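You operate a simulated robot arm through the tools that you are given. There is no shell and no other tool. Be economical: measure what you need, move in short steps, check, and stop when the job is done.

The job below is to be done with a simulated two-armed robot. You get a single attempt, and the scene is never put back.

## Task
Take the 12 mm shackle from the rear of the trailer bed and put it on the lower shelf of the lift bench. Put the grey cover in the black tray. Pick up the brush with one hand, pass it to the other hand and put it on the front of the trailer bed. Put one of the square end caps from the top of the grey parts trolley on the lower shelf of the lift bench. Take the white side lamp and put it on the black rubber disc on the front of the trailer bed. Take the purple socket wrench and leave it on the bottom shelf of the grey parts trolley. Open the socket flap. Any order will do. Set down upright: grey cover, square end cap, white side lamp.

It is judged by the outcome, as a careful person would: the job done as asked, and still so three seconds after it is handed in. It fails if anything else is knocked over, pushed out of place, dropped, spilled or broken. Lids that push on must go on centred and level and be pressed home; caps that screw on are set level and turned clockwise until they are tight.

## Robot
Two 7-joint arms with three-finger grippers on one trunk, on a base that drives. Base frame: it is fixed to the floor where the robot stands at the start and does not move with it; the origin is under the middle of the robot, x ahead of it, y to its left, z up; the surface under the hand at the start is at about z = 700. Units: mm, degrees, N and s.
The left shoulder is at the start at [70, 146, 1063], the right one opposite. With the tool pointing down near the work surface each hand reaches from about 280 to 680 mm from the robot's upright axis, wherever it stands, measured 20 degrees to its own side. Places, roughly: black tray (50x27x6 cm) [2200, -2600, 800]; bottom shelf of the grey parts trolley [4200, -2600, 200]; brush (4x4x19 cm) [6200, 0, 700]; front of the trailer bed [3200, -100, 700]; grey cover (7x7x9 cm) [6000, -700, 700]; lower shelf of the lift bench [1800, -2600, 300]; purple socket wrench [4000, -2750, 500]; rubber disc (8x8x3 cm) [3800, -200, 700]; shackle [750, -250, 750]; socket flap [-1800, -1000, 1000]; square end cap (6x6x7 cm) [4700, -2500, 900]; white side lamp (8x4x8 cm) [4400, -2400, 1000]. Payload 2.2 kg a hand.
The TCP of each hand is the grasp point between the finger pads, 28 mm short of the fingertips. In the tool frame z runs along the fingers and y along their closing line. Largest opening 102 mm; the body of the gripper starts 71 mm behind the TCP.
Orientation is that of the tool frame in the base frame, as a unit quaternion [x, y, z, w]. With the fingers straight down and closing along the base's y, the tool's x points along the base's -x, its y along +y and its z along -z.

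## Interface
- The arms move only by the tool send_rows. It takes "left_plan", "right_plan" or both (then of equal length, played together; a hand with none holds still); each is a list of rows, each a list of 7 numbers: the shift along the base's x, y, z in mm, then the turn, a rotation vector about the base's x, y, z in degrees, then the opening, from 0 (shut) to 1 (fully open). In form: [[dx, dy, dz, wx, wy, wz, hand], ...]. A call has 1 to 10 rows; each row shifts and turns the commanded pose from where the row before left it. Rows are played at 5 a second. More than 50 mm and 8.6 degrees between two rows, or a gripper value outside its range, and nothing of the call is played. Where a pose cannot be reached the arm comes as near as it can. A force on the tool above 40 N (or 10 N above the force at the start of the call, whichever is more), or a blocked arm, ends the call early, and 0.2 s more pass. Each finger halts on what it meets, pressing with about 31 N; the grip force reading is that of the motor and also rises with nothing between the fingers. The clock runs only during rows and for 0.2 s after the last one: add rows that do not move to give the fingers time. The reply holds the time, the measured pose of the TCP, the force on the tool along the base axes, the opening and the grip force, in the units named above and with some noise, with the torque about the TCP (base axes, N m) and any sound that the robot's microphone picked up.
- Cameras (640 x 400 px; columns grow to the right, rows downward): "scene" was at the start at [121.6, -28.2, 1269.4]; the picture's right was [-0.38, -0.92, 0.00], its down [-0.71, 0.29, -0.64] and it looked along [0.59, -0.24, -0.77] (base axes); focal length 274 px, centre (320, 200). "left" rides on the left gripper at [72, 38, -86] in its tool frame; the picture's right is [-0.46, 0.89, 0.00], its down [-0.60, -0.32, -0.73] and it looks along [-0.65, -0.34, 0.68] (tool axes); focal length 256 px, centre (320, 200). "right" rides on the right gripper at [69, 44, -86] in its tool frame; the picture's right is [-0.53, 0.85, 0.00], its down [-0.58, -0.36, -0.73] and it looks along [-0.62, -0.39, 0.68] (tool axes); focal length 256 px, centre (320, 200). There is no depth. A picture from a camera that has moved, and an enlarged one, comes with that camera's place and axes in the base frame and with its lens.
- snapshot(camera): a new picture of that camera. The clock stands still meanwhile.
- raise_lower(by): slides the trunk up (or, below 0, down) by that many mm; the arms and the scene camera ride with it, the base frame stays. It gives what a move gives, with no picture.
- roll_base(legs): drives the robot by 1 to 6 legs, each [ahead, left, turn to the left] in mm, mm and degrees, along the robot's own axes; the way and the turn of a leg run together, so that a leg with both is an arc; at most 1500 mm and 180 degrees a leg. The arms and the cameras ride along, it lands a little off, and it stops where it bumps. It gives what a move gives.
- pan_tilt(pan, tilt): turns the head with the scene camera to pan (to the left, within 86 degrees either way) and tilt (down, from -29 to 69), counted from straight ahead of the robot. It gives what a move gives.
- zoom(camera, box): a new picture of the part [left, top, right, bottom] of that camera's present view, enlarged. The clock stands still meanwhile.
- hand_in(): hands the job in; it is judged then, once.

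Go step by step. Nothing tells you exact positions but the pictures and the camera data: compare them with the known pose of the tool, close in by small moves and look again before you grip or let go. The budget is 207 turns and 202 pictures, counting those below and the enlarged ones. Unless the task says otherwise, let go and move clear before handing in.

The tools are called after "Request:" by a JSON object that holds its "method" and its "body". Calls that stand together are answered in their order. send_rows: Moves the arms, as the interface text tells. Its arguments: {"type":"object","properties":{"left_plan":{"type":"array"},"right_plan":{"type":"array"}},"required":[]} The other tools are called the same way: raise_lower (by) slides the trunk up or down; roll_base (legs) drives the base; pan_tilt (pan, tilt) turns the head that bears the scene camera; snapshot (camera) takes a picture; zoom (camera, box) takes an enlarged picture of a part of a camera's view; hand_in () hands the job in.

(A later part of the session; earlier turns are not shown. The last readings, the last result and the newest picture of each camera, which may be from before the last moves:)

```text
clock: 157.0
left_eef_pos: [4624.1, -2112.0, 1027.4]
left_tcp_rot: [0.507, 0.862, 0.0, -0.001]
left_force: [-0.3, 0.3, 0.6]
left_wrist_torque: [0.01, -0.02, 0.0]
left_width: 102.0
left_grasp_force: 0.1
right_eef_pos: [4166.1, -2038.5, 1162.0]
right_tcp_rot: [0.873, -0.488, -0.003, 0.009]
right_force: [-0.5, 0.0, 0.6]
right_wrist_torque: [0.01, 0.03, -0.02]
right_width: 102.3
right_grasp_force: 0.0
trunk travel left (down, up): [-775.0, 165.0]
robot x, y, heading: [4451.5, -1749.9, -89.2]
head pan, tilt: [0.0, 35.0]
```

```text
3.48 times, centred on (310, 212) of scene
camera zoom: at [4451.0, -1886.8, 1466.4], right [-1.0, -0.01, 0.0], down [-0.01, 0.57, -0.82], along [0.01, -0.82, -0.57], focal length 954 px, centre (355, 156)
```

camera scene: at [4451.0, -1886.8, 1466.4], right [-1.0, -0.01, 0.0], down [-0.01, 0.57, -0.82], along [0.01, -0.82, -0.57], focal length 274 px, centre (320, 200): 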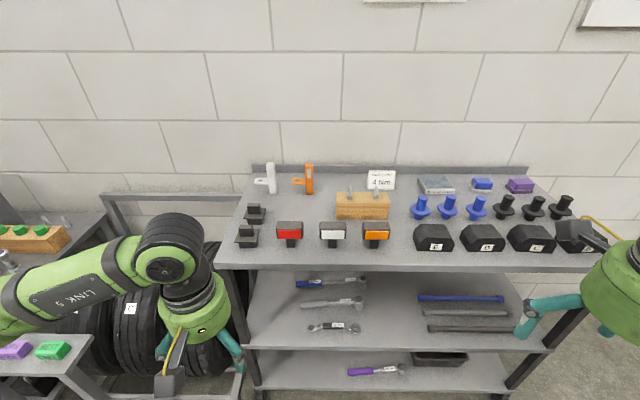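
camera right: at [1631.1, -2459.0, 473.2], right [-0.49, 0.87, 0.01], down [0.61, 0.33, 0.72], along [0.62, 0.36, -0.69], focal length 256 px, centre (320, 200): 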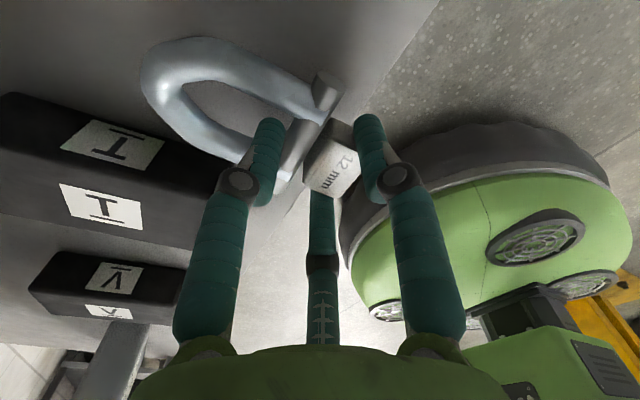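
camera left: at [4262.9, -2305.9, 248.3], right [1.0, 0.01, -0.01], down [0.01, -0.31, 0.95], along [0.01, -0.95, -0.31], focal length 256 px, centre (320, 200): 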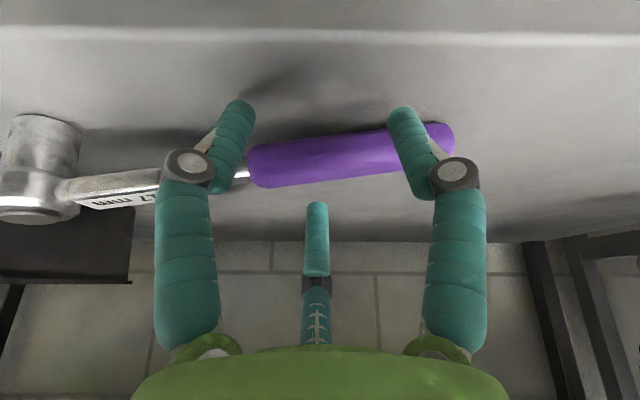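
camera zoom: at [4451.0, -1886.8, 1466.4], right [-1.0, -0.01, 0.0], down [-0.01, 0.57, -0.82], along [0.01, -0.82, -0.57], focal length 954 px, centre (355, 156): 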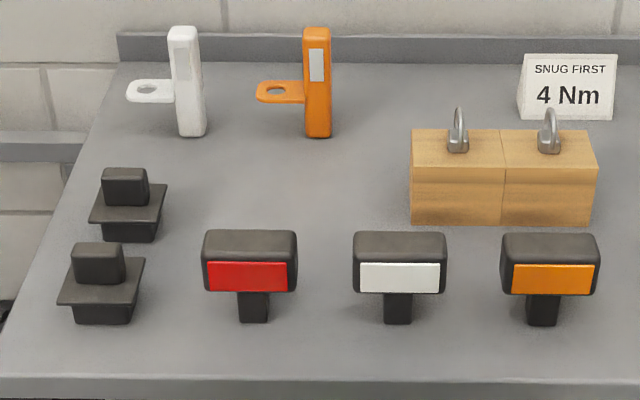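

White side lamp centre ≈ (4421,-2460), front square end cap ≈ (4664,-2472). I turn the right hand 180° so its camera faces the robot side, then approach.

Request:
{"method": "send_rows", "body": {"right_plan": [[0, 0, 0, 0, 0, 8.55, 0.9], [0, 0, 0, 0, 0, 8.55, 0.9], [0, 0, 0, 0, 0, 8.55, 0.9], [0, 0, 0, 0, 0, 8.55, 0.9], [0, 0, 0, 0, 0, 8.55, 0.9], [0, 0, 0, 0, 0, 8.55, 0.9], [0, 0, 0, 0, 0, 8.55, 0.9], [0, 0, 0, 0, 0, 8.55, 0.9], [0, 0, 0, 0, 0, 8.55, 0.9], [0, 0, 0, 0, 0, 8.55, 0.9]], "left_plan": [[0, 0, 10, 0, 0, 0, 0.9], [0, 0, 10, 0, 0, 0, 0.9], [0, 0, 10, 0, 0, 0, 0.9], [0, 0, 10, 0, 0, 0, 0.9], [0, 0, 10, 0, 0, 0, 0.9], [0, 0, 10, 0, 0, 0, 0.9], [0, 0, 0, 0, 0, 0, 0.9], [0, 0, 0, 0, 0, 0, 0.9], [0, 0, 0, 0, 0, 0, 0.9], [0, 0, 0, 0, 0, 0, 0.9]]}}

Request:
{"method": "send_rows", "body": {"right_plan": [[0, 0, 0, 0, 0, 8.55, 0.9], [0, 0, 0, 0, 0, 8.55, 0.9], [0, 0, 0, 0, 0, 8.55, 0.9], [0, 0, 0, 0, 0, 8.55, 0.9], [0, 0, 0, 0, 0, 8.55, 0.9], [0, 0, 0, 0, 0, 8.55, 0.9], [0, 0, 0, 0, 0, 8.55, 0.9], [0, 0, 0, 0, 0, 8.55, 0.9], [0, 0, 0, 0, 0, 8.55, 0.9], [0, 0, 0, 0, 0, 8.55, 0.9]]}}

Request:
{"method": "roll_base", "body": {"legs": [[150, 75, -1]]}}

Request:
{"method": "snapshot", "body": {"camera": "scene"}}

```text
clock: 159.2
left_eef_pos: [4622.8, -2111.1, 1088.0]
left_tcp_rot: [0.506, 0.863, 0.0, -0.002]
left_force: [1.2, 0.1, -0.7]
left_wrist_torque: [0.02, 0.02, -0.03]
left_width: 91.9
left_grasp_force: 0.0
right_eef_pos: [4165.7, -2037.8, 1163.6]
right_tcp_rot: [0.972, 0.235, 0.005, 0.009]
right_force: [0.8, 0.4, -0.1]
right_wrist_torque: [0.03, 0.02, -0.02]
right_width: 91.8
right_grasp_force: 0.1
trunk travel left (down, up): [-775.0, 165.0]
robot x, y, heading: [4450.5, -1748.3, -89.1]
head pan, tilt: [0.0, 35.0]
```

```text
clock: 161.4
left_eef_pos: [4625.1, -2110.1, 1086.9]
left_tcp_rot: [0.507, 0.862, 0.001, -0.002]
left_force: [-0.9, -0.2, 0.3]
left_wrist_torque: [-0.03, -0.02, 0.0]
left_width: 91.8
left_grasp_force: 0.0
right_eef_pos: [4165.6, -2036.9, 1163.8]
right_tcp_rot: [0.554, 0.833, 0.01, 0.002]
right_force: [-0.1, 0.0, -1.0]
right_wrist_torque: [-0.01, -0.03, 0.0]
right_width: 91.7
right_grasp_force: 0.1
trunk travel left (down, up): [-775.0, 165.0]
robot x, y, heading: [4445.3, -1748.2, -89.3]
head pan, tilt: [0.0, 35.0]
```

```text
clock: 162.9
left_eef_pos: [4692.2, -2260.2, 1088.5]
left_tcp_rot: [0.515, 0.857, -0.001, 0.0]
left_force: [0.9, 0.4, 0.4]
left_wrist_torque: [-0.02, 0.0, 0.01]
left_width: 91.5
left_grasp_force: 0.0
right_eef_pos: [4234.3, -2180.3, 1163.2]
right_tcp_rot: [0.562, 0.827, 0.009, 0.004]
right_force: [0.2, -0.2, 0.3]
right_wrist_torque: [0.02, 0.0, -0.03]
right_width: 91.9
right_grasp_force: 0.2
trunk travel left (down, up): [-775.0, 165.0]
robot x, y, heading: [4524.6, -1899.5, -90.2]
head pan, tilt: [0.0, 35.0]
```

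```text
113 pictures are left
camera scene: at [4522.7, -2032.7, 1466.8], right [-1.0, 0.0, 0.0], down [0.0, 0.57, -0.82], along [0.0, -0.82, -0.57], focal length 274 px, centre (320, 200)
```

scene: 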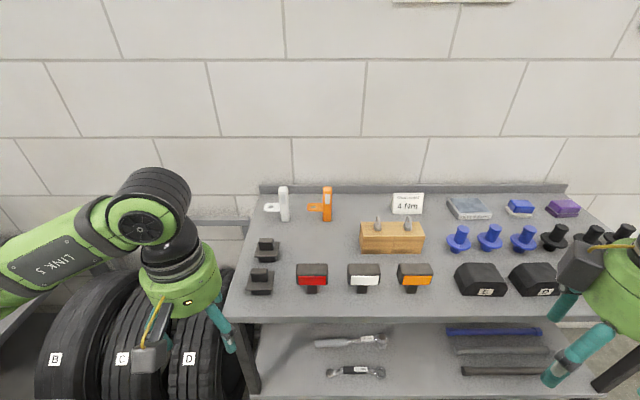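

Request:
{"method": "send_rows", "body": {"right_plan": [[25, -34, 0, 0, 0, 5, 0.9], [25, -34, 0, 0, 0, 5, 0.9], [25, -34, 0, 0, 0, 0, 0.9], [25, -34, 0, 0, 0, 0, 0.9], [25, -34, 0, 0, 0, 0, 0.9], [25, -34, 0, 0, 0, 0, 0.9], [25, -34, -15, 0, 0, 0, 0.9], [7, -33, -20, 0, 0, 0, 0.9], [0, 0, -20, 0, 0, 0, 0.9], [0, 0, 0, 0, 0, 0, 0.9]]}}

Request:
{"method": "snapshot", "body": {"camera": "right"}}

Request:
{"method": "snapshot", "body": {"camera": "scene"}}

```text
clock: 165.1
left_eef_pos: [4692.7, -2261.4, 1087.1]
left_tcp_rot: [0.514, 0.858, 0.0, -0.003]
left_force: [-0.1, -0.3, 1.0]
left_wrist_torque: [-0.05, 0.04, 0.03]
left_width: 92.1
left_grasp_force: 0.1
right_eef_pos: [4417.7, -2452.8, 1107.2]
right_tcp_rot: [0.487, 0.873, 0.01, 0.003]
right_force: [0.5, -0.3, 0.0]
right_wrist_torque: [0.0, 0.01, 0.02]
right_width: 91.8
right_grasp_force: 0.1
trunk travel left (down, up): [-775.0, 165.0]
robot x, y, heading: [4525.6, -1897.4, -90.0]
head pan, tilt: [0.0, 35.0]
```

```text
112 pictures are left
camera right: at [4416.5, -2371.3, 1195.4], right [1.0, -0.01, 0.01], down [-0.02, -0.69, 0.72], along [0.0, -0.72, -0.69], focal length 256 px, centre (320, 200)
```

right: 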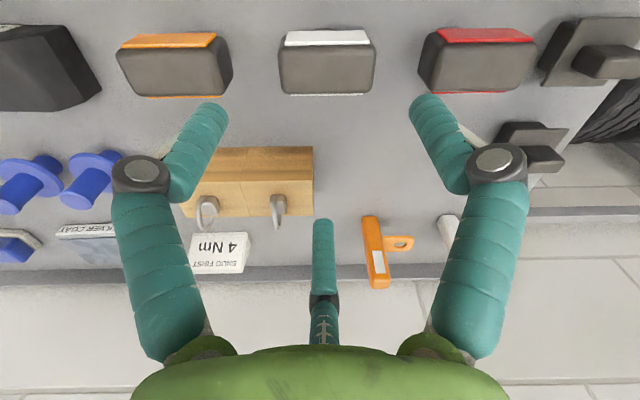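

```text
111 pictures are left
camera scene: at [4524.5, -2035.1, 1466.5], right [-1.0, 0.0, 0.0], down [0.0, 0.57, -0.82], along [0.0, -0.82, -0.57], focal length 274 px, centre (320, 200)
```

scene: 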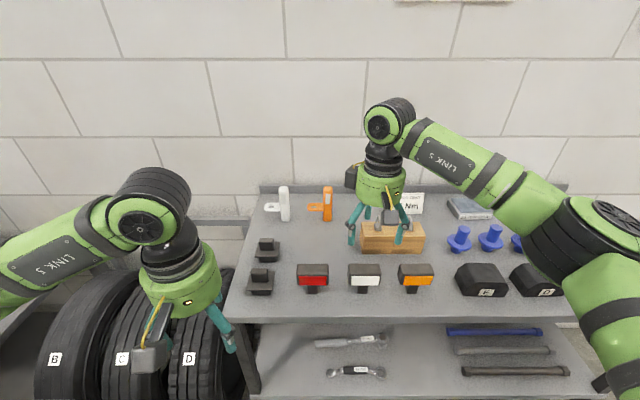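

Lamp head centre ≈ (4423,-2446). Adjust and descend.

Request:
{"method": "send_rows", "body": {"right_plan": [[5, 15, -20, 0, 0, 0, 0.95], [0, 0, -25, 0, 0, 0, 0.95], [0, 0, -25, 0, 0, 0, 0.95], [0, 0, 0, 0, 0, 0, 0.95]]}}

Request:
{"method": "snapshot", "body": {"camera": "right"}}

Request:
{"method": "zoom", "body": {"camera": "scene", "box": [290, 160, 470, 310]}}

```text
clock: 166.1
left_eef_pos: [4693.1, -2262.1, 1087.9]
left_tcp_rot: [0.514, 0.858, 0.0, -0.001]
left_force: [0.1, 0.0, 0.4]
left_wrist_torque: [-0.01, -0.01, 0.0]
left_width: 91.7
left_grasp_force: 0.1
right_eef_pos: [4422.1, -2436.5, 1037.4]
right_tcp_rot: [0.487, 0.874, 0.009, 0.002]
right_force: [-0.3, -0.2, -0.3]
right_wrist_torque: [0.0, 0.04, -0.01]
right_width: 97.0
right_grasp_force: 0.1
trunk travel left (down, up): [-775.0, 165.0]
robot x, y, heading: [4524.8, -1896.9, -90.3]
head pan, tilt: [0.0, 35.0]
```

```text
110 pictures are left
camera right: at [4421.8, -2355.6, 1124.5], right [1.0, -0.01, 0.01], down [-0.02, -0.69, 0.72], along [0.0, -0.72, -0.69], focal length 256 px, centre (320, 200)
```

right: 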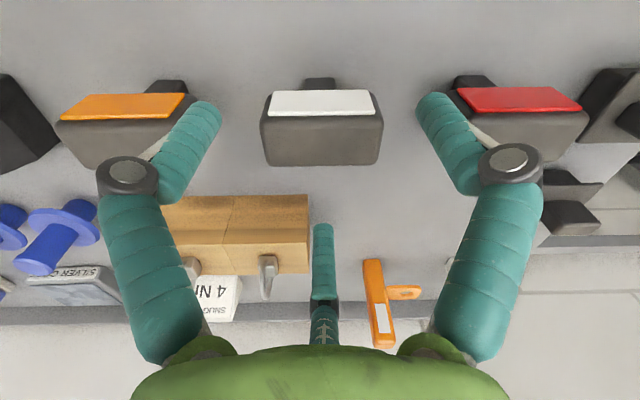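

```text
2.67 times, centred on (380, 235) of scene
camera zoom: at [4524.2, -2034.9, 1466.5], right [-1.0, 0.0, 0.0], down [0.0, 0.57, -0.82], along [0.0, -0.82, -0.57], focal length 731 px, centre (160, 107)
```

zoom: 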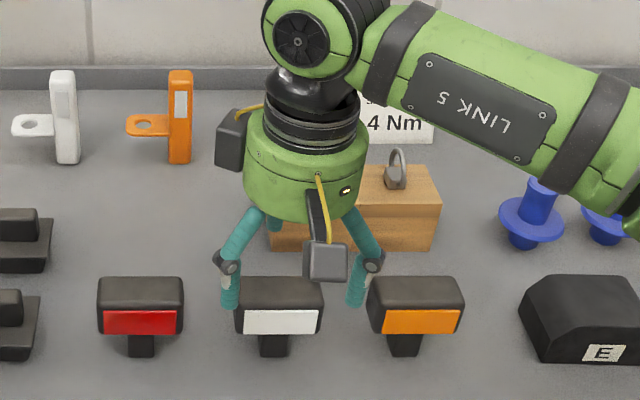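

Request:
{"method": "send_rows", "body": {"right_plan": [[1, 1, -20, 0, 0, 0, 0.95], [0, 0, -20, 0, 0, 0, 0.95], [0, 0, -18, 0, 0, 0, 0.95], [0, 0, 0, 0, 0, 0, 0.8], [0, 0, 0, 0, 0, 0, 0.65], [0, 0, 0, 0, 0, 0, 0.5], [0, 0, 0, 0, 0, 0, 0.4], [0, 0, 0, 0, 0, 0, 0.35]]}}

Request:
{"method": "snapshot", "body": {"camera": "right"}}

Request:
{"method": "zoom", "body": {"camera": "scene", "box": [290, 160, 470, 310]}}

```text
clock: 167.9
left_eef_pos: [4693.7, -2262.3, 1087.7]
left_tcp_rot: [0.515, 0.857, 0.0, -0.001]
left_force: [0.0, -0.5, 0.0]
left_wrist_torque: [0.01, -0.02, 0.02]
left_width: 92.1
left_grasp_force: 0.0
right_eef_pos: [4424.6, -2437.2, 981.5]
right_tcp_rot: [0.488, 0.873, 0.009, 0.003]
right_force: [-0.8, -0.6, -0.1]
right_wrist_torque: [-0.05, 0.03, 0.0]
right_width: 55.3
right_grasp_force: 31.1
trunk travel left (down, up): [-775.0, 165.0]
robot x, y, heading: [4524.4, -1901.4, -90.2]
head pan, tilt: [0.0, 35.0]
```

```text
108 pictures are left
camera right: at [4423.5, -2355.3, 1069.1], right [1.0, -0.01, 0.01], down [-0.02, -0.69, 0.72], along [0.0, -0.72, -0.69], focal length 256 px, centre (320, 200)
```

right: 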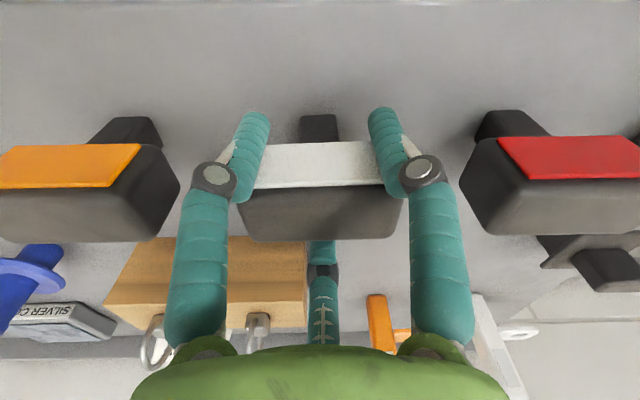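

```text
2.67 times, centred on (380, 235) of scene
camera zoom: at [4524.1, -2035.6, 1466.4], right [-1.0, 0.0, 0.0], down [0.0, 0.57, -0.82], along [0.0, -0.82, -0.57], focal length 731 px, centre (160, 107)
```

zoom: 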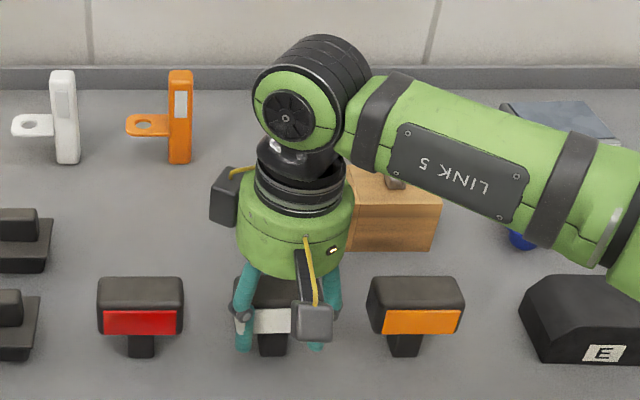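

Lamp gripped. Lift straight up and draw back.

Request:
{"method": "send_rows", "body": {"right_plan": [[0, 0, 10, 0, 0, 0, 0.3], [0, 0, 25, 0, 0, 0, 0.3], [0, 0, 35, 0, 0, 0, 0.3], [0, 0, 40, 0, 0, 0, 0.3], [0, 0, 40, 0, 0, 0, 0.3], [-10, 40, 0, 0, 0, 0, 0.3], [-15, 45, 0, 0, 0, 0, 0.3], [-15, 45, 0, 0, 0, 0, 0.3], [-15, 45, 0, 0, 0, 0, 0.3], [0, 0, 0, 0, 0, 0, 0.3]]}}

Request:
{"method": "snapshot", "body": {"camera": "right"}}

Request:
{"method": "snapshot", "body": {"camera": "scene"}}

```text
clock: 170.1
left_eef_pos: [4694.3, -2263.4, 1086.7]
left_tcp_rot: [0.515, 0.857, 0.0, -0.002]
left_force: [0.0, -0.1, 0.3]
left_wrist_torque: [0.02, 0.0, -0.04]
left_width: 92.1
left_grasp_force: 0.0
right_eef_pos: [4367.2, -2262.5, 1129.7]
right_tcp_rot: [0.487, 0.873, 0.009, 0.002]
right_force: [0.0, -0.6, -1.3]
right_wrist_torque: [0.06, 0.0, 0.01]
right_width: 55.6
right_grasp_force: 31.0
trunk travel left (down, up): [-775.0, 165.0]
robot x, y, heading: [4521.7, -1897.9, -90.2]
head pan, tilt: [0.0, 35.0]
```

```text
106 pictures are left
camera right: at [4367.0, -2181.4, 1218.1], right [1.0, -0.01, 0.01], down [-0.02, -0.69, 0.72], along [0.0, -0.72, -0.69], focal length 256 px, centre (320, 200)
```

right: 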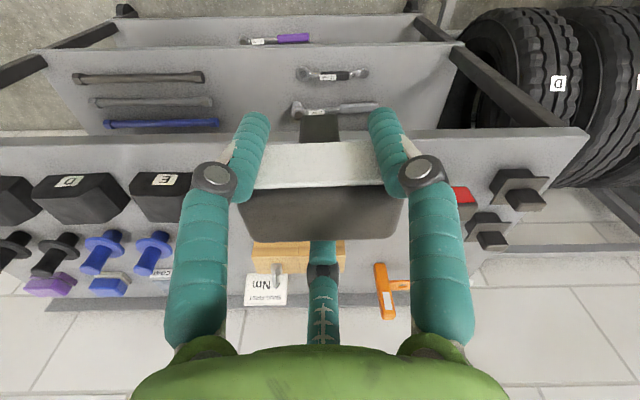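

```text
105 pictures are left
camera scene: at [4524.6, -2036.5, 1466.3], right [-1.0, 0.0, 0.0], down [0.0, 0.57, -0.82], along [0.0, -0.82, -0.57], focal length 274 px, centre (320, 200)
```

scene: 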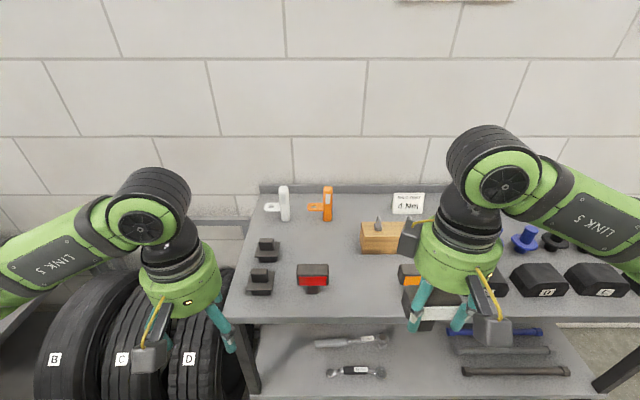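

Now the left hand goes over the front end cap.

Request:
{"method": "send_rows", "body": {"left_plan": [[-8, -40, 0, 0, 0, 0, 0.8], [-8, -40, 0, 0, 0, 0, 0.8], [-8, -40, 0, 0, 0, 0, 0.8], [-8, -40, -10, 0, 0, 0, 0.8], [0, -38, -20, 0, 0, 0, 0.8], [0, 0, 0, 0, 0, 0, 0.8]]}}

Request:
{"method": "snapshot", "body": {"camera": "left"}}

```text
clock: 171.5
left_eef_pos: [4662.5, -2460.8, 1057.1]
left_tcp_rot: [0.514, 0.858, 0.0, -0.002]
left_force: [-0.2, -0.9, 0.0]
left_wrist_torque: [-0.01, 0.0, -0.01]
left_width: 81.5
left_grasp_force: 0.1
right_eef_pos: [4367.7, -2261.5, 1130.6]
right_tcp_rot: [0.488, 0.873, 0.008, 0.002]
right_force: [0.6, -0.5, -1.9]
right_wrist_torque: [0.03, 0.01, 0.01]
right_width: 55.2
right_grasp_force: 31.0
trunk travel left (down, up): [-775.0, 165.0]
robot x, y, heading: [4525.7, -1895.5, -90.1]
head pan, tilt: [0.0, 35.0]
```

```text
104 pictures are left
camera left: at [4660.5, -2379.6, 1142.8], right [1.0, 0.01, 0.0], down [0.01, -0.68, 0.73], along [0.0, -0.73, -0.68], focal length 256 px, centre (320, 200)
```

left: 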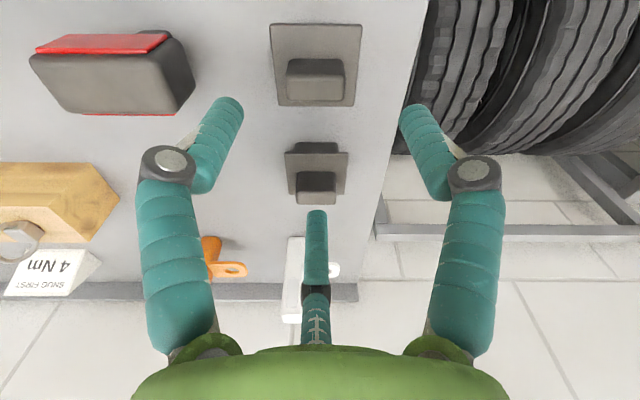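

Request:
{"method": "zoom", "body": {"camera": "left", "box": [250, 10, 390, 210]}}

Request:
{"method": "zoom", "body": {"camera": "scene", "box": [220, 160, 320, 310]}}

```text
2.00 times, centred on (320, 110) of left
camera zoom: at [4660.5, -2379.6, 1142.8], right [1.0, 0.01, 0.0], down [0.01, -0.68, 0.73], along [0.0, -0.73, -0.68], focal length 512 px, centre (320, 380)
```

zoom: 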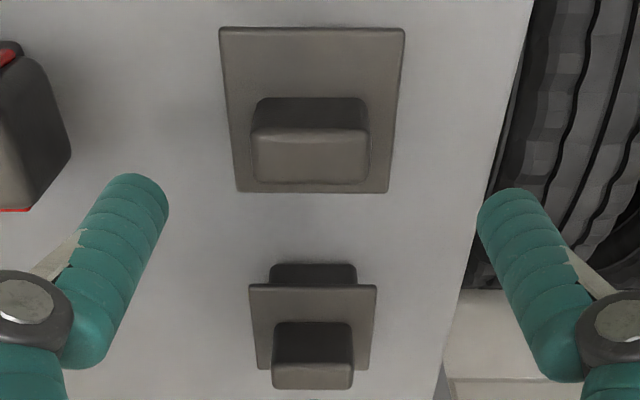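

```text
2.67 times, centred on (270, 235) of scene
camera zoom: at [4524.5, -2034.6, 1466.6], right [-1.0, 0.0, 0.0], down [0.0, 0.57, -0.82], along [0.0, -0.82, -0.57], focal length 731 px, centre (453, 107)
```

zoom: 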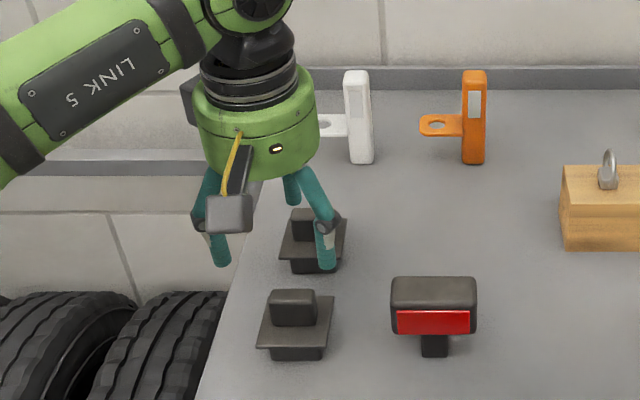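

Knob of the cap (39×20, z 935–966) centred at (4658,-2457). Align and descend.

Request:
{"method": "send_rows", "body": {"left_plan": [[-4, 9, -20, 0, 0, 0, 0.7], [0, 0, -20, 0, 0, 0, 0.6], [0, 0, -17, 0, 0, 0, 0.6], [0, 0, 0, 0, 0, 0, 0.6]]}}

Request:
{"method": "snapshot", "body": {"camera": "left"}}

Request:
{"method": "zoom", "body": {"camera": "scene", "box": [220, 200, 320, 310]}}

```text
clock: 172.5
left_eef_pos: [4658.4, -2450.0, 998.6]
left_tcp_rot: [0.514, 0.858, 0.001, -0.001]
left_force: [1.1, 0.0, 0.5]
left_wrist_torque: [0.02, 0.0, -0.03]
left_width: 61.2
left_grasp_force: 0.0
right_eef_pos: [4368.4, -2263.6, 1130.2]
right_tcp_rot: [0.488, 0.873, 0.009, 0.003]
right_force: [0.4, 0.5, -1.4]
right_wrist_torque: [0.02, 0.01, -0.02]
right_width: 55.2
right_grasp_force: 31.1
trunk travel left (down, up): [-775.0, 165.0]
robot x, y, heading: [4524.2, -1895.9, -90.2]
head pan, tilt: [0.0, 35.0]
```

```text
101 pictures are left
camera left: at [4656.1, -2370.1, 1086.0], right [1.0, 0.01, 0.0], down [0.01, -0.68, 0.73], along [0.0, -0.73, -0.68], focal length 256 px, centre (320, 200)
```

left: 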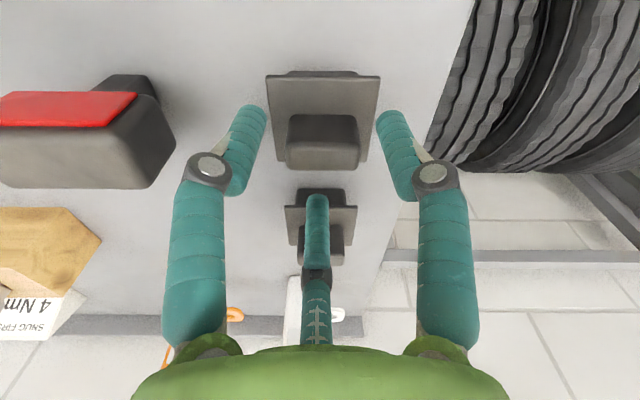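

```text
3.64 times, centred on (270, 255) of scene
camera zoom: at [4524.1, -2035.6, 1466.4], right [-1.0, 0.0, 0.0], down [0.0, 0.57, -0.82], along [0.0, -0.82, -0.57], focal length 997 px, centre (502, 0)
```

zoom: 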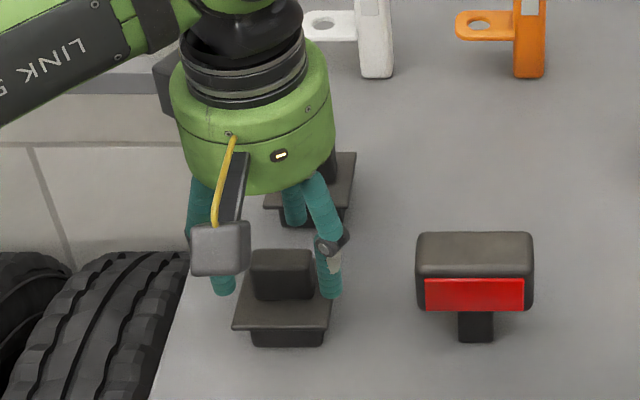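

Request:
{"method": "send_rows", "body": {"left_plan": [[-1, 4, -4, 0, 0, 0, 0.6], [0, 0, 0, 0, 0, 0, 0.45], [0, 0, 0, 0, 0, 0, 0.3], [0, 0, 0, 0, 0, 0, 0.2], [0, 0, 0, 0, 0, 0, 0.1], [0, 0, 0, 0, 0, 0, 0.05]]}}

Request:
{"method": "snapshot", "body": {"camera": "left"}}

Request:
{"method": "zoom", "body": {"camera": "scene", "box": [220, 200, 320, 310]}}

```text
clock: 173.9
left_eef_pos: [4655.9, -2447.2, 995.7]
left_tcp_rot: [0.514, 0.858, 0.0, -0.002]
left_force: [0.7, -0.9, -0.5]
left_wrist_torque: [-0.08, -0.01, 0.0]
left_width: 26.9
left_grasp_force: 30.9
right_eef_pos: [4368.0, -2262.9, 1130.3]
right_tcp_rot: [0.488, 0.873, 0.01, 0.003]
right_force: [0.5, -0.1, -1.0]
right_wrist_torque: [-0.04, 0.02, 0.01]
right_width: 55.3
right_grasp_force: 31.4
trunk travel left (down, up): [-775.0, 165.0]
robot x, y, heading: [4523.3, -1900.6, -90.3]
head pan, tilt: [0.0, 35.0]
```

```text
99 pictures are left
camera left: at [4654.7, -2366.3, 1081.7], right [1.0, 0.01, 0.0], down [0.01, -0.68, 0.73], along [0.0, -0.73, -0.68], focal length 256 px, centre (320, 200)
```

left: 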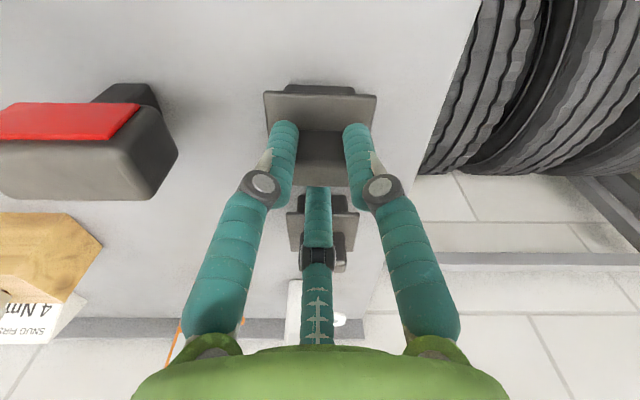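

```text
3.64 times, centred on (270, 255) of scene
camera zoom: at [4524.1, -2035.7, 1466.4], right [-1.0, 0.0, 0.0], down [0.0, 0.57, -0.82], along [0.0, -0.82, -0.57], focal length 997 px, centre (502, 0)
```

zoom: 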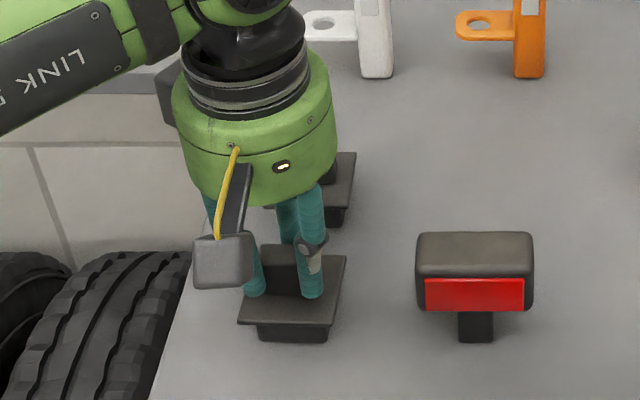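

Gripped at 27 mm. Lift gently and check level.

Request:
{"method": "send_rows", "body": {"left_plan": [[0, 0, 8, 0, 0, 0, 0.0], [0, 0, 20, 0, 0, 0, 0.0], [0, 0, 35, 0, 0, 0, 0.0], [0, 0, 40, 0, 0, 0, 0.0], [0, 0, 0, 0, 0, 0, 0.0]]}}

Request:
{"method": "snapshot", "body": {"camera": "left"}}

Request:
{"method": "zoom", "body": {"camera": "scene", "box": [200, 140, 340, 300]}}

```text
clock: 175.1
left_eef_pos: [4654.1, -2446.7, 1099.5]
left_tcp_rot: [0.515, 0.857, 0.001, -0.001]
left_force: [0.3, -0.8, -0.7]
left_wrist_torque: [0.01, -0.03, -0.02]
left_width: 27.0
left_grasp_force: 30.7
right_eef_pos: [4368.7, -2263.6, 1130.3]
right_tcp_rot: [0.489, 0.872, 0.009, 0.001]
right_force: [0.4, -0.6, -1.7]
right_wrist_torque: [0.0, 0.01, -0.02]
right_width: 55.1
right_grasp_force: 31.0
trunk travel left (down, up): [-775.0, 165.0]
robot x, y, heading: [4522.6, -1901.3, -90.3]
head pan, tilt: [0.0, 35.0]
```

```text
97 pictures are left
camera left: at [4652.6, -2365.9, 1184.6], right [1.0, 0.01, 0.0], down [0.01, -0.68, 0.73], along [0.0, -0.73, -0.68], focal length 256 px, centre (320, 200)
```

left: 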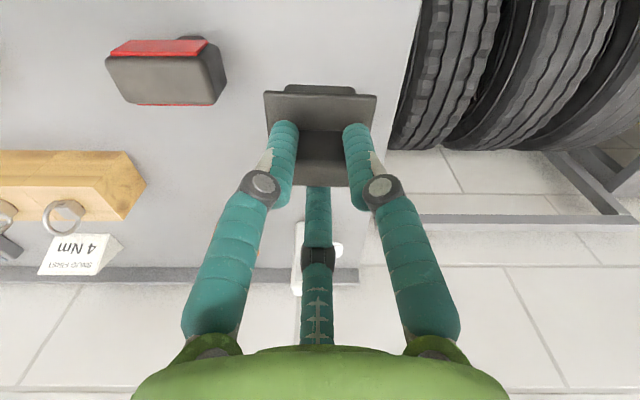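

```text
2.50 times, centred on (270, 220) of scene
camera zoom: at [4524.5, -2036.2, 1466.4], right [-1.0, 0.0, 0.0], down [0.0, 0.57, -0.82], along [0.0, -0.82, -0.57], focal length 686 px, centre (445, 150)
```

zoom: 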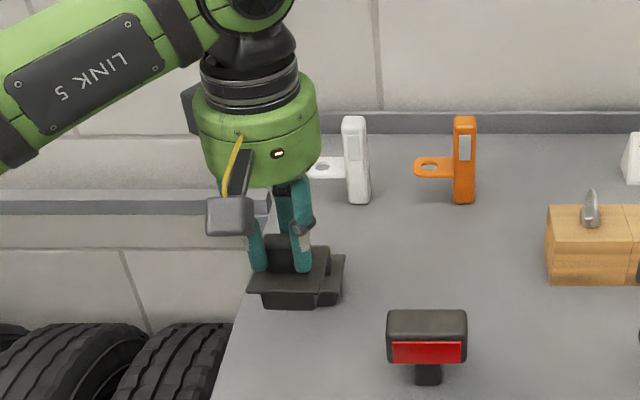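

Cap is level. Retract, back off and strafe to the lift bench with both items.

Request:
{"method": "send_rows", "body": {"left_plan": [[0, 45, 0, 0, 0, 0, 0.0], [0, 45, 0, 0, 0, 0, 0.0], [0, 45, 0, 0, 0, 0, 0.0], [0, 45, 0, 0, 0, 0, 0.0], [0, 0, 0, 0, 0, 0, 0.0]]}}

Request:
{"method": "roll_base", "body": {"legs": [[-290, 0, 0], [0, -1400, 0], [0, -1380, 0]]}}

Request:
{"method": "snapshot", "body": {"camera": "scene"}}

```text
clock: 176.3
left_eef_pos: [4656.5, -2267.5, 1100.7]
left_tcp_rot: [0.513, 0.858, 0.001, -0.001]
left_force: [-0.4, -0.3, -1.3]
left_wrist_torque: [0.03, -0.02, -0.02]
left_width: 26.7
left_grasp_force: 31.2
right_eef_pos: [4367.7, -2263.0, 1130.1]
right_tcp_rot: [0.487, 0.873, 0.011, 0.002]
right_force: [0.2, 0.3, -2.0]
right_wrist_torque: [0.03, -0.01, 0.0]
right_width: 55.5
right_grasp_force: 30.7
trunk travel left (down, up): [-775.0, 165.0]
robot x, y, heading: [4522.9, -1901.6, -90.0]
head pan, tilt: [0.0, 35.0]
```

```text
clock: 191.3
left_eef_pos: [1906.3, -2056.5, 1100.6]
left_tcp_rot: [0.498, 0.867, 0.0, -0.002]
left_force: [-0.6, -0.2, -0.4]
left_wrist_torque: [0.03, -0.01, -0.02]
left_width: 26.9
left_grasp_force: 31.6
right_eef_pos: [1615.4, -2061.3, 1130.1]
right_tcp_rot: [0.471, 0.882, 0.01, 0.002]
right_force: [-0.6, -0.1, -2.1]
right_wrist_torque: [-0.01, 0.0, -0.01]
right_width: 55.5
right_grasp_force: 31.6
trunk travel left (down, up): [-775.0, 165.0]
robot x, y, heading: [1758.9, -1693.9, -87.9]
head pan, tilt: [0.0, 35.0]
```

```text
95 pictures are left
camera scene: at [1764.4, -1828.5, 1466.4], right [-1.0, -0.03, 0.0], down [-0.02, 0.57, -0.82], along [0.03, -0.82, -0.57], focal length 274 px, centre (320, 200)
```

scene: 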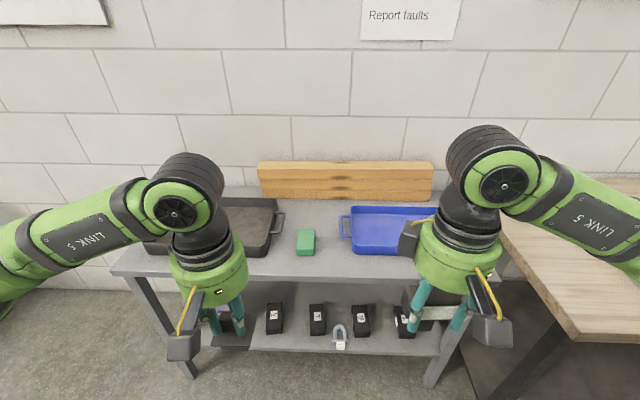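

Shackle is still in place. Lower the trunk and approach for the cap at (1897,-2425) on the lower shelf.

Request:
{"method": "raise_lower", "body": {"by": -400}}

Request:
{"method": "raise_lower", "body": {"by": -250}}

Request:
{"method": "roll_base", "body": {"legs": [[200, 0, -2]]}}

Request:
{"method": "snapshot", "body": {"camera": "scene"}}

Request:
{"method": "snapshot", "body": {"camera": "left"}}

```text
clock: 195.1
left_eef_pos: [1904.5, -2054.9, 700.4]
left_tcp_rot: [0.497, 0.868, 0.0, -0.002]
left_force: [-0.5, 0.9, -0.5]
left_wrist_torque: [-0.03, 0.0, 0.01]
left_width: 26.9
left_grasp_force: 30.7
right_eef_pos: [1615.5, -2060.1, 730.2]
right_tcp_rot: [0.472, 0.882, 0.01, 0.002]
right_force: [-0.6, -0.2, -2.1]
right_wrist_torque: [0.0, -0.04, 0.01]
right_width: 55.1
right_grasp_force: 31.2
trunk travel left (down, up): [-375.0, 565.0]
robot x, y, heading: [1754.4, -1692.7, -87.9]
head pan, tilt: [0.0, 35.0]
```

```text
clock: 197.7
left_eef_pos: [1905.4, -2054.2, 451.4]
left_tcp_rot: [0.498, 0.867, 0.0, -0.003]
left_force: [-0.1, -0.4, -0.3]
left_wrist_torque: [0.02, -0.01, 0.01]
left_width: 27.3
left_grasp_force: 31.0
right_eef_pos: [1614.7, -2060.4, 480.6]
right_tcp_rot: [0.471, 0.882, 0.009, 0.003]
right_force: [0.8, 0.2, -2.7]
right_wrist_torque: [0.02, -0.01, -0.01]
right_width: 55.6
right_grasp_force: 30.8
trunk travel left (down, up): [-125.0, 815.0]
robot x, y, heading: [1761.1, -1694.0, -88.1]
head pan, tilt: [0.0, 35.0]
```

```text
clock: 199.3
left_eef_pos: [1894.2, -2258.8, 451.9]
left_tcp_rot: [0.514, 0.858, 0.001, -0.002]
left_force: [-0.2, 0.8, -1.1]
left_wrist_torque: [0.02, 0.0, 0.03]
left_width: 27.3
left_grasp_force: 31.2
right_eef_pos: [1605.8, -2254.7, 481.2]
right_tcp_rot: [0.487, 0.874, 0.01, 0.002]
right_force: [0.2, 0.6, -1.4]
right_wrist_torque: [0.01, 0.02, 0.0]
right_width: 55.4
right_grasp_force: 30.7
trunk travel left (down, up): [-125.0, 815.0]
robot x, y, heading: [1760.2, -1887.1, -90.1]
head pan, tilt: [0.0, 35.0]
```

```text
94 pictures are left
camera scene: at [1762.2, -2027.2, 816.4], right [-1.0, 0.0, 0.0], down [0.0, 0.57, -0.82], along [0.0, -0.82, -0.57], focal length 274 px, centre (320, 200)
```

scene: 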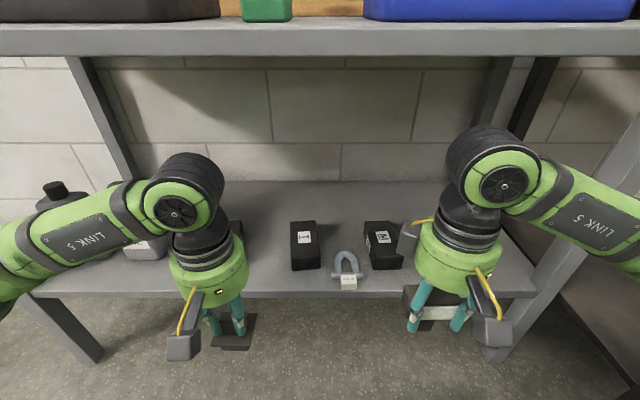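

```text
93 pictures are left
camera left: at [1893.3, -2177.5, 537.1], right [1.0, 0.01, 0.0], down [0.01, -0.68, 0.73], along [0.0, -0.73, -0.68], focal length 256 px, centre (320, 200)
```

left: 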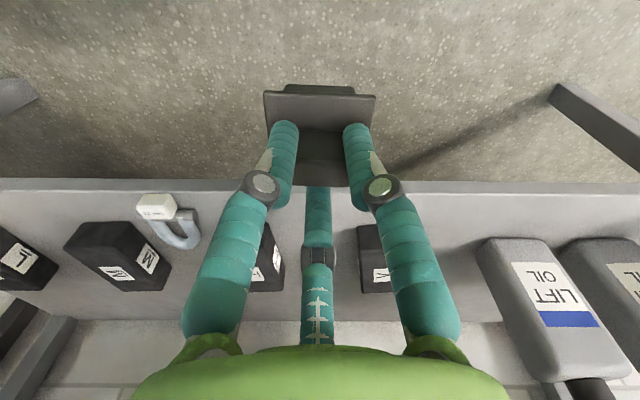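

Request:
{"method": "send_rows", "body": {"left_plan": [[1, -40, 0, 0, 0, 0, 0.0], [1, -40, 0, 0, 0, 0, 0.0], [1, -44, 0, 0, 0, 0, 0.0], [0, -44, 0, 0, 0, 0, 0.0], [0, 0, -15, 0, 0, 0, 0.0], [0, 0, -10, 0, 0, 0, 0.0], [0, 0, 0, 0, 0, 0, 0.0]]}}

Request:
{"method": "snapshot", "body": {"camera": "scene"}}

Request:
{"method": "snapshot", "body": {"camera": "left"}}

```text
clock: 200.9
left_eef_pos: [1898.9, -2428.5, 426.5]
left_tcp_rot: [0.514, 0.858, 0.0, -0.002]
left_force: [-0.6, -0.4, -0.8]
left_wrist_torque: [-0.03, -0.03, -0.01]
left_width: 27.1
left_grasp_force: 31.1
right_eef_pos: [1605.0, -2255.3, 480.3]
right_tcp_rot: [0.487, 0.873, 0.01, 0.003]
right_force: [-0.1, -0.3, -2.0]
right_wrist_torque: [0.0, -0.01, 0.01]
right_width: 55.5
right_grasp_force: 31.1
trunk travel left (down, up): [-125.0, 815.0]
robot x, y, heading: [1759.8, -1891.5, -90.4]
head pan, tilt: [0.0, 35.0]
```

```text
92 pictures are left
camera scene: at [1762.3, -2027.2, 816.4], right [-1.0, 0.0, 0.0], down [0.0, 0.57, -0.82], along [0.0, -0.82, -0.57], focal length 274 px, centre (320, 200)
```

scene: 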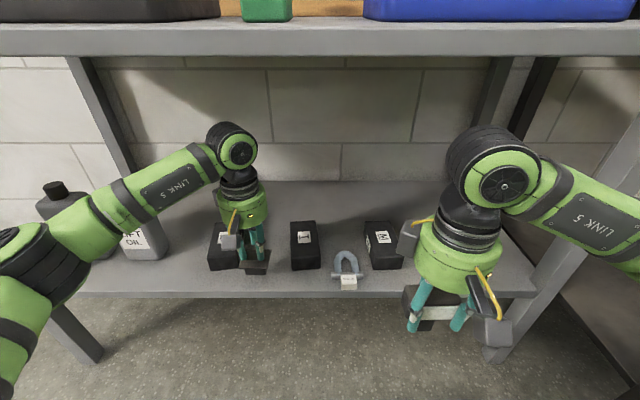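

```text
91 pictures are left
camera left: at [1896.9, -2346.7, 511.8], right [1.0, 0.01, 0.0], down [0.01, -0.68, 0.73], along [0.0, -0.73, -0.68], focal length 256 px, centre (320, 200)
```

left: 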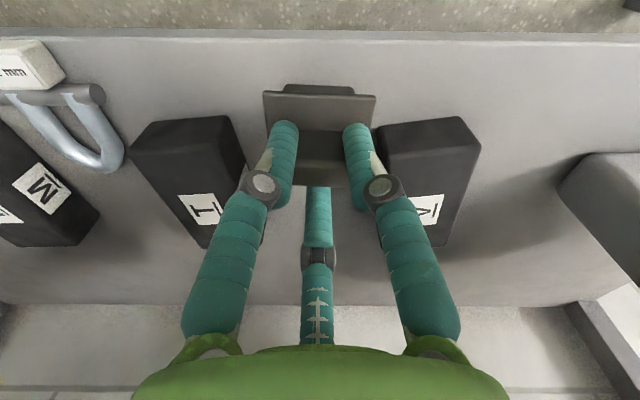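

Cap sits in the gap; shift 9 mm right (‑x) and lower to contact.

Request:
{"method": "send_rows", "body": {"left_plan": [[-9, -3, 0, 0, 0, 0, 0.0], [0, 0, -8, 0, 0, 0, 0.0], [0, 0, -6, 0, 0, 0, 0.0], [0, 0, -4, 0, 0, 0, 0.0], [0, 0, -2, 0, 0, 0, 0.0], [0, 0, 0, 0, 0, 0, 0.0]]}}

Request:
{"method": "snapshot", "body": {"camera": "left"}}

Request:
{"method": "zoom", "body": {"camera": "scene", "box": [180, 180, 340, 310]}}

```text
clock: 202.3
left_eef_pos: [1889.5, -2428.9, 405.3]
left_tcp_rot: [0.513, 0.858, 0.0, -0.002]
left_force: [-0.2, -1.0, -1.7]
left_wrist_torque: [0.01, 0.03, -0.04]
left_width: 27.1
left_grasp_force: 31.2
right_eef_pos: [1604.1, -2254.5, 480.7]
right_tcp_rot: [0.487, 0.873, 0.01, 0.002]
right_force: [0.6, -0.1, -2.3]
right_wrist_torque: [0.03, -0.01, 0.0]
right_width: 55.6
right_grasp_force: 31.0
trunk travel left (down, up): [-125.0, 815.0]
robot x, y, heading: [1760.0, -1891.1, -90.2]
head pan, tilt: [0.0, 35.0]
```

```text
90 pictures are left
camera left: at [1887.6, -2348.0, 491.9], right [1.0, 0.01, 0.0], down [0.01, -0.68, 0.73], along [0.0, -0.73, -0.68], focal length 256 px, centre (320, 200)
```

left: 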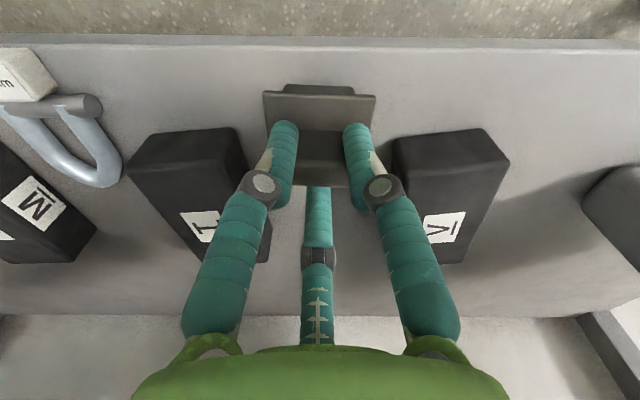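

```text
3.08 times, centred on (260, 245) of scene
camera zoom: at [1762.3, -2027.2, 816.4], right [-1.0, 0.0, 0.0], down [0.0, 0.57, -0.82], along [0.0, -0.82, -0.57], focal length 844 px, centre (505, 62)
```

zoom: 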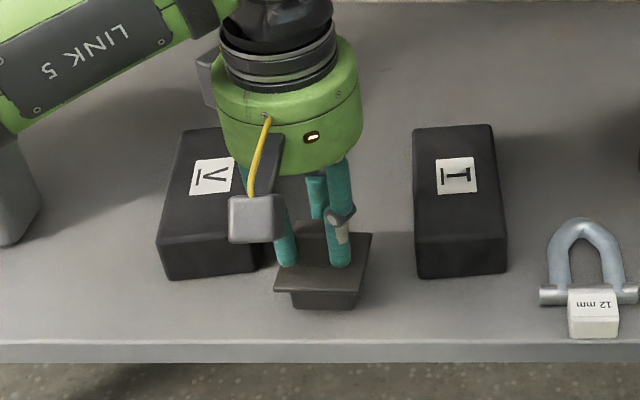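

Request:
{"method": "send_rows", "body": {"left_plan": [[0, 0, -2, 0, 0, 0, 0.0], [0, 0, -2, 0, 0, 0, 0.0], [0, 0, -2, 0, 0, 0, 0.0], [0, 0, -2, 0, 0, 0, 0.0], [0, 0, 0, 0, 0, 0, 0.0]]}}

```text
clock: 203.5
left_eef_pos: [1888.5, -2431.1, 398.8]
left_tcp_rot: [0.514, 0.858, 0.0, -0.002]
left_force: [-0.1, 0.6, -0.8]
left_wrist_torque: [-0.02, -0.01, -0.04]
left_width: 27.2
left_grasp_force: 31.4
right_eef_pos: [1605.6, -2252.9, 479.6]
right_tcp_rot: [0.488, 0.873, 0.01, 0.002]
right_force: [-0.2, 0.6, -2.1]
right_wrist_torque: [-0.02, 0.02, 0.02]
right_width: 55.7
right_grasp_force: 30.9
trunk travel left (down, up): [-125.0, 815.0]
robot x, y, heading: [1762.4, -1890.8, -90.1]
head pan, tilt: [0.0, 35.0]
```

Request:
{"method": "send_rows", "body": {"left_plan": [[0, 0, -2, 0, 0, 0, 0.0], [0, 0, -2, 0, 0, 0, 0.0], [0, 0, -2, 0, 0, 0, 0.0], [0, 0, -2, 0, 0, 0, 0.0], [0, 0, -2, 0, 0, 0, 0.0]]}}

Request:
{"method": "snapshot", "body": {"camera": "left"}}

```text
clock: 204.7
left_eef_pos: [1888.6, -2429.0, 394.5]
left_tcp_rot: [0.514, 0.858, -0.005, 0.001]
left_force: [5.6, 8.5, 35.3]
left_wrist_torque: [0.16, -0.32, 0.04]
left_width: 27.3
left_grasp_force: 30.4
right_eef_pos: [1605.5, -2252.8, 481.8]
right_tcp_rot: [0.487, 0.873, 0.008, 0.004]
right_force: [0.7, -0.1, -0.9]
right_wrist_torque: [0.01, 0.01, 0.01]
right_width: 55.4
right_grasp_force: 31.0
trunk travel left (down, up): [-125.0, 815.0]
robot x, y, heading: [1759.4, -1893.1, -90.0]
head pan, tilt: [0.0, 35.0]
```

```text
88 pictures are left
camera left: at [1887.3, -2348.0, 480.3], right [1.0, 0.01, 0.0], down [0.01, -0.68, 0.74], along [0.0, -0.74, -0.68], focal length 256 px, centre (320, 200)
```

left: 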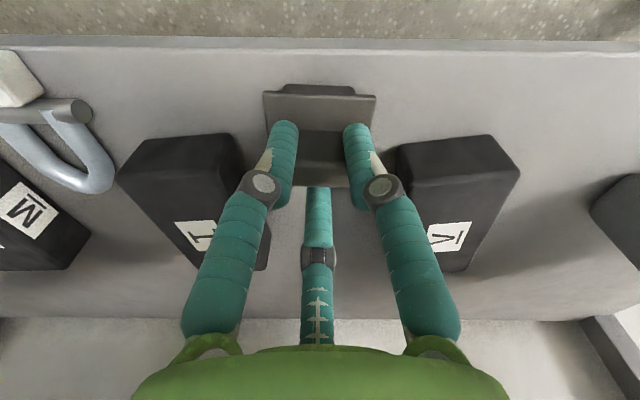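

Seated. Relieve, open slightly, and lift.

Request:
{"method": "send_rows", "body": {"left_plan": [[0, 0, 5, 0, 0, 0, 0.0], [0, 0, 0, 0, 0, 0, 0.25], [0, 0, 0, 0, 0, 0, 0.35], [0, 0, 0, 0, 0, 0, 0.4], [0, 0, 0, 0, 0, 0, 0.4], [0, 0, 15, 0, 0, 0, 0.4], [0, 0, 30, 0, 0, 0, 0.4], [0, 0, 30, 0, 0, 0, 0.4]]}}

Request:
{"method": "snapshot", "body": {"camera": "left"}}

Request:
{"method": "zoom", "body": {"camera": "scene", "box": [180, 180, 380, 310]}}

```text
clock: 206.5
left_eef_pos: [1887.4, -2430.1, 469.0]
left_tcp_rot: [0.513, 0.858, 0.0, -0.002]
left_force: [-1.0, -0.9, 0.2]
left_wrist_torque: [0.0, -0.02, 0.02]
left_width: 40.9
left_grasp_force: 0.0
right_eef_pos: [1605.4, -2255.3, 480.6]
right_tcp_rot: [0.487, 0.873, 0.01, 0.002]
right_force: [0.2, 0.1, -2.4]
right_wrist_torque: [-0.01, 0.01, 0.05]
right_width: 55.7
right_grasp_force: 30.9
trunk travel left (down, up): [-125.0, 815.0]
robot x, y, heading: [1762.0, -1892.1, -90.1]
head pan, tilt: [0.0, 35.0]
```

```text
87 pictures are left
camera left: at [1886.0, -2349.1, 555.0], right [1.0, 0.01, 0.0], down [0.01, -0.68, 0.73], along [0.01, -0.73, -0.68], focal length 256 px, centre (320, 200)
```

left: 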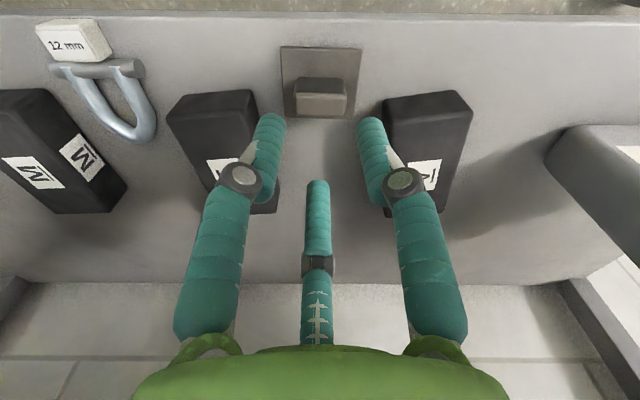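

```text
3.08 times, centred on (280, 245) of scene
camera zoom: at [1762.2, -2027.0, 816.4], right [-1.0, 0.0, 0.0], down [0.0, 0.57, -0.82], along [0.0, -0.82, -0.57], focal length 844 px, centre (443, 62)
```

zoom: 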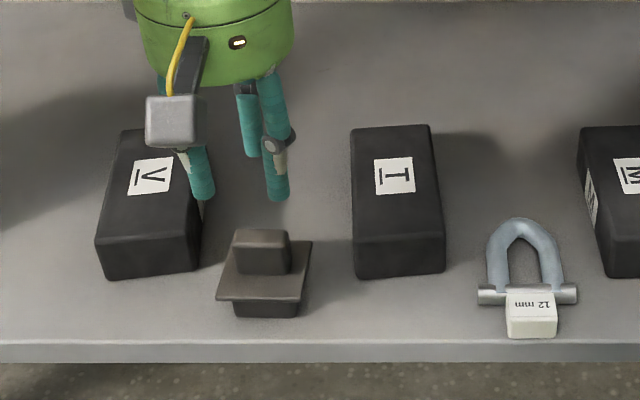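

Cap upright on the lower shelf. Retract, back out, raise and drive toward the trailer front.

Request:
{"method": "send_rows", "body": {"left_plan": [[0, 40, 0, 0, 0, 0, 0.4], [0, 45, 0, 0, 0, 0, 0.5], [0, 45, 0, 0, 0, 0, 0.7], [0, 45, 0, 0, 0, 0, 0.9]]}}

Request:
{"method": "roll_base", "body": {"legs": [[-330, 0, 0]]}}

Request:
{"method": "raise_lower", "body": {"by": 400}}

Request:
{"method": "roll_base", "body": {"legs": [[0, 1000, 0], [0, 1000, 0], [100, 0, 90], [0, 0, 90]]}}

Request:
{"method": "snapshot", "body": {"camera": "scene"}}

```text
clock: 207.5
left_eef_pos: [1888.8, -2253.7, 468.6]
left_tcp_rot: [0.514, 0.858, 0.001, -0.001]
left_force: [-0.7, -0.4, -0.2]
left_wrist_torque: [0.03, -0.02, 0.01]
left_width: 91.6
left_grasp_force: 0.1
right_eef_pos: [1605.3, -2253.5, 481.6]
right_tcp_rot: [0.486, 0.874, 0.01, 0.002]
right_force: [0.2, 0.7, -1.8]
right_wrist_torque: [0.01, -0.03, -0.01]
right_width: 55.3
right_grasp_force: 31.4
trunk travel left (down, up): [-125.0, 815.0]
robot x, y, heading: [1760.0, -1892.3, -89.9]
head pan, tilt: [0.0, 35.0]
```

```text
clock: 209.7
left_eef_pos: [1888.5, -1925.5, 468.2]
left_tcp_rot: [0.513, 0.859, 0.0, -0.001]
left_force: [0.7, 0.8, 0.2]
left_wrist_torque: [-0.01, 0.0, 0.01]
left_width: 91.9
left_grasp_force: 0.0
right_eef_pos: [1607.3, -1927.2, 479.9]
right_tcp_rot: [0.485, 0.874, 0.01, 0.003]
right_force: [0.3, 0.4, -2.3]
right_wrist_torque: [-0.01, 0.03, 0.0]
right_width: 55.6
right_grasp_force: 31.5
trunk travel left (down, up): [-125.0, 815.0]
robot x, y, heading: [1759.5, -1561.3, -89.7]
head pan, tilt: [0.0, 35.0]
```

```text
clock: 213.5
left_eef_pos: [1890.5, -1926.5, 866.9]
left_tcp_rot: [0.512, 0.859, 0.001, -0.001]
left_force: [-0.2, 0.1, -0.1]
left_wrist_torque: [-0.01, 0.0, -0.01]
left_width: 91.6
left_grasp_force: 0.0
right_eef_pos: [1606.8, -1927.6, 880.3]
right_tcp_rot: [0.485, 0.874, 0.01, 0.002]
right_force: [0.6, -0.2, -2.0]
right_wrist_torque: [0.0, -0.02, 0.01]
right_width: 55.6
right_grasp_force: 31.0
trunk travel left (down, up): [-525.0, 415.0]
robot x, y, heading: [1759.1, -1564.1, -89.9]
head pan, tilt: [0.0, 35.0]
```

```text
clock: 230.8
left_eef_pos: [3683.8, -1253.6, 867.9]
left_tcp_rot: [0.845, -0.534, 0.002, 0.0]
left_force: [0.8, -0.6, 0.1]
left_wrist_torque: [-0.01, 0.01, 0.07]
left_width: 91.7
left_grasp_force: 0.1
right_eef_pos: [3964.9, -1269.2, 880.9]
right_tcp_rot: [0.862, -0.508, -0.003, 0.01]
right_force: [0.5, 0.5, -1.8]
right_wrist_torque: [-0.02, 0.02, 0.0]
right_width: 55.2
right_grasp_force: 30.6
trunk travel left (down, up): [-525.0, 415.0]
robot x, y, heading: [3793.5, -1629.6, 86.9]
head pan, tilt: [0.0, 35.0]
```

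```text
85 pictures are left
camera scene: at [3799.9, -1486.7, 1216.4], right [1.0, -0.05, 0.0], down [-0.03, -0.57, -0.82], along [0.04, 0.82, -0.57], focal length 274 px, centre (320, 200)
```

scene: 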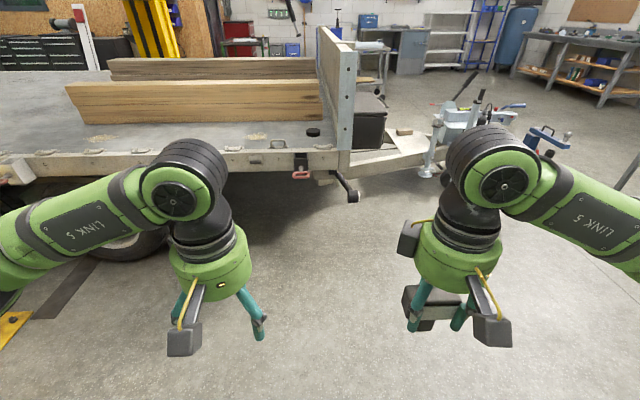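

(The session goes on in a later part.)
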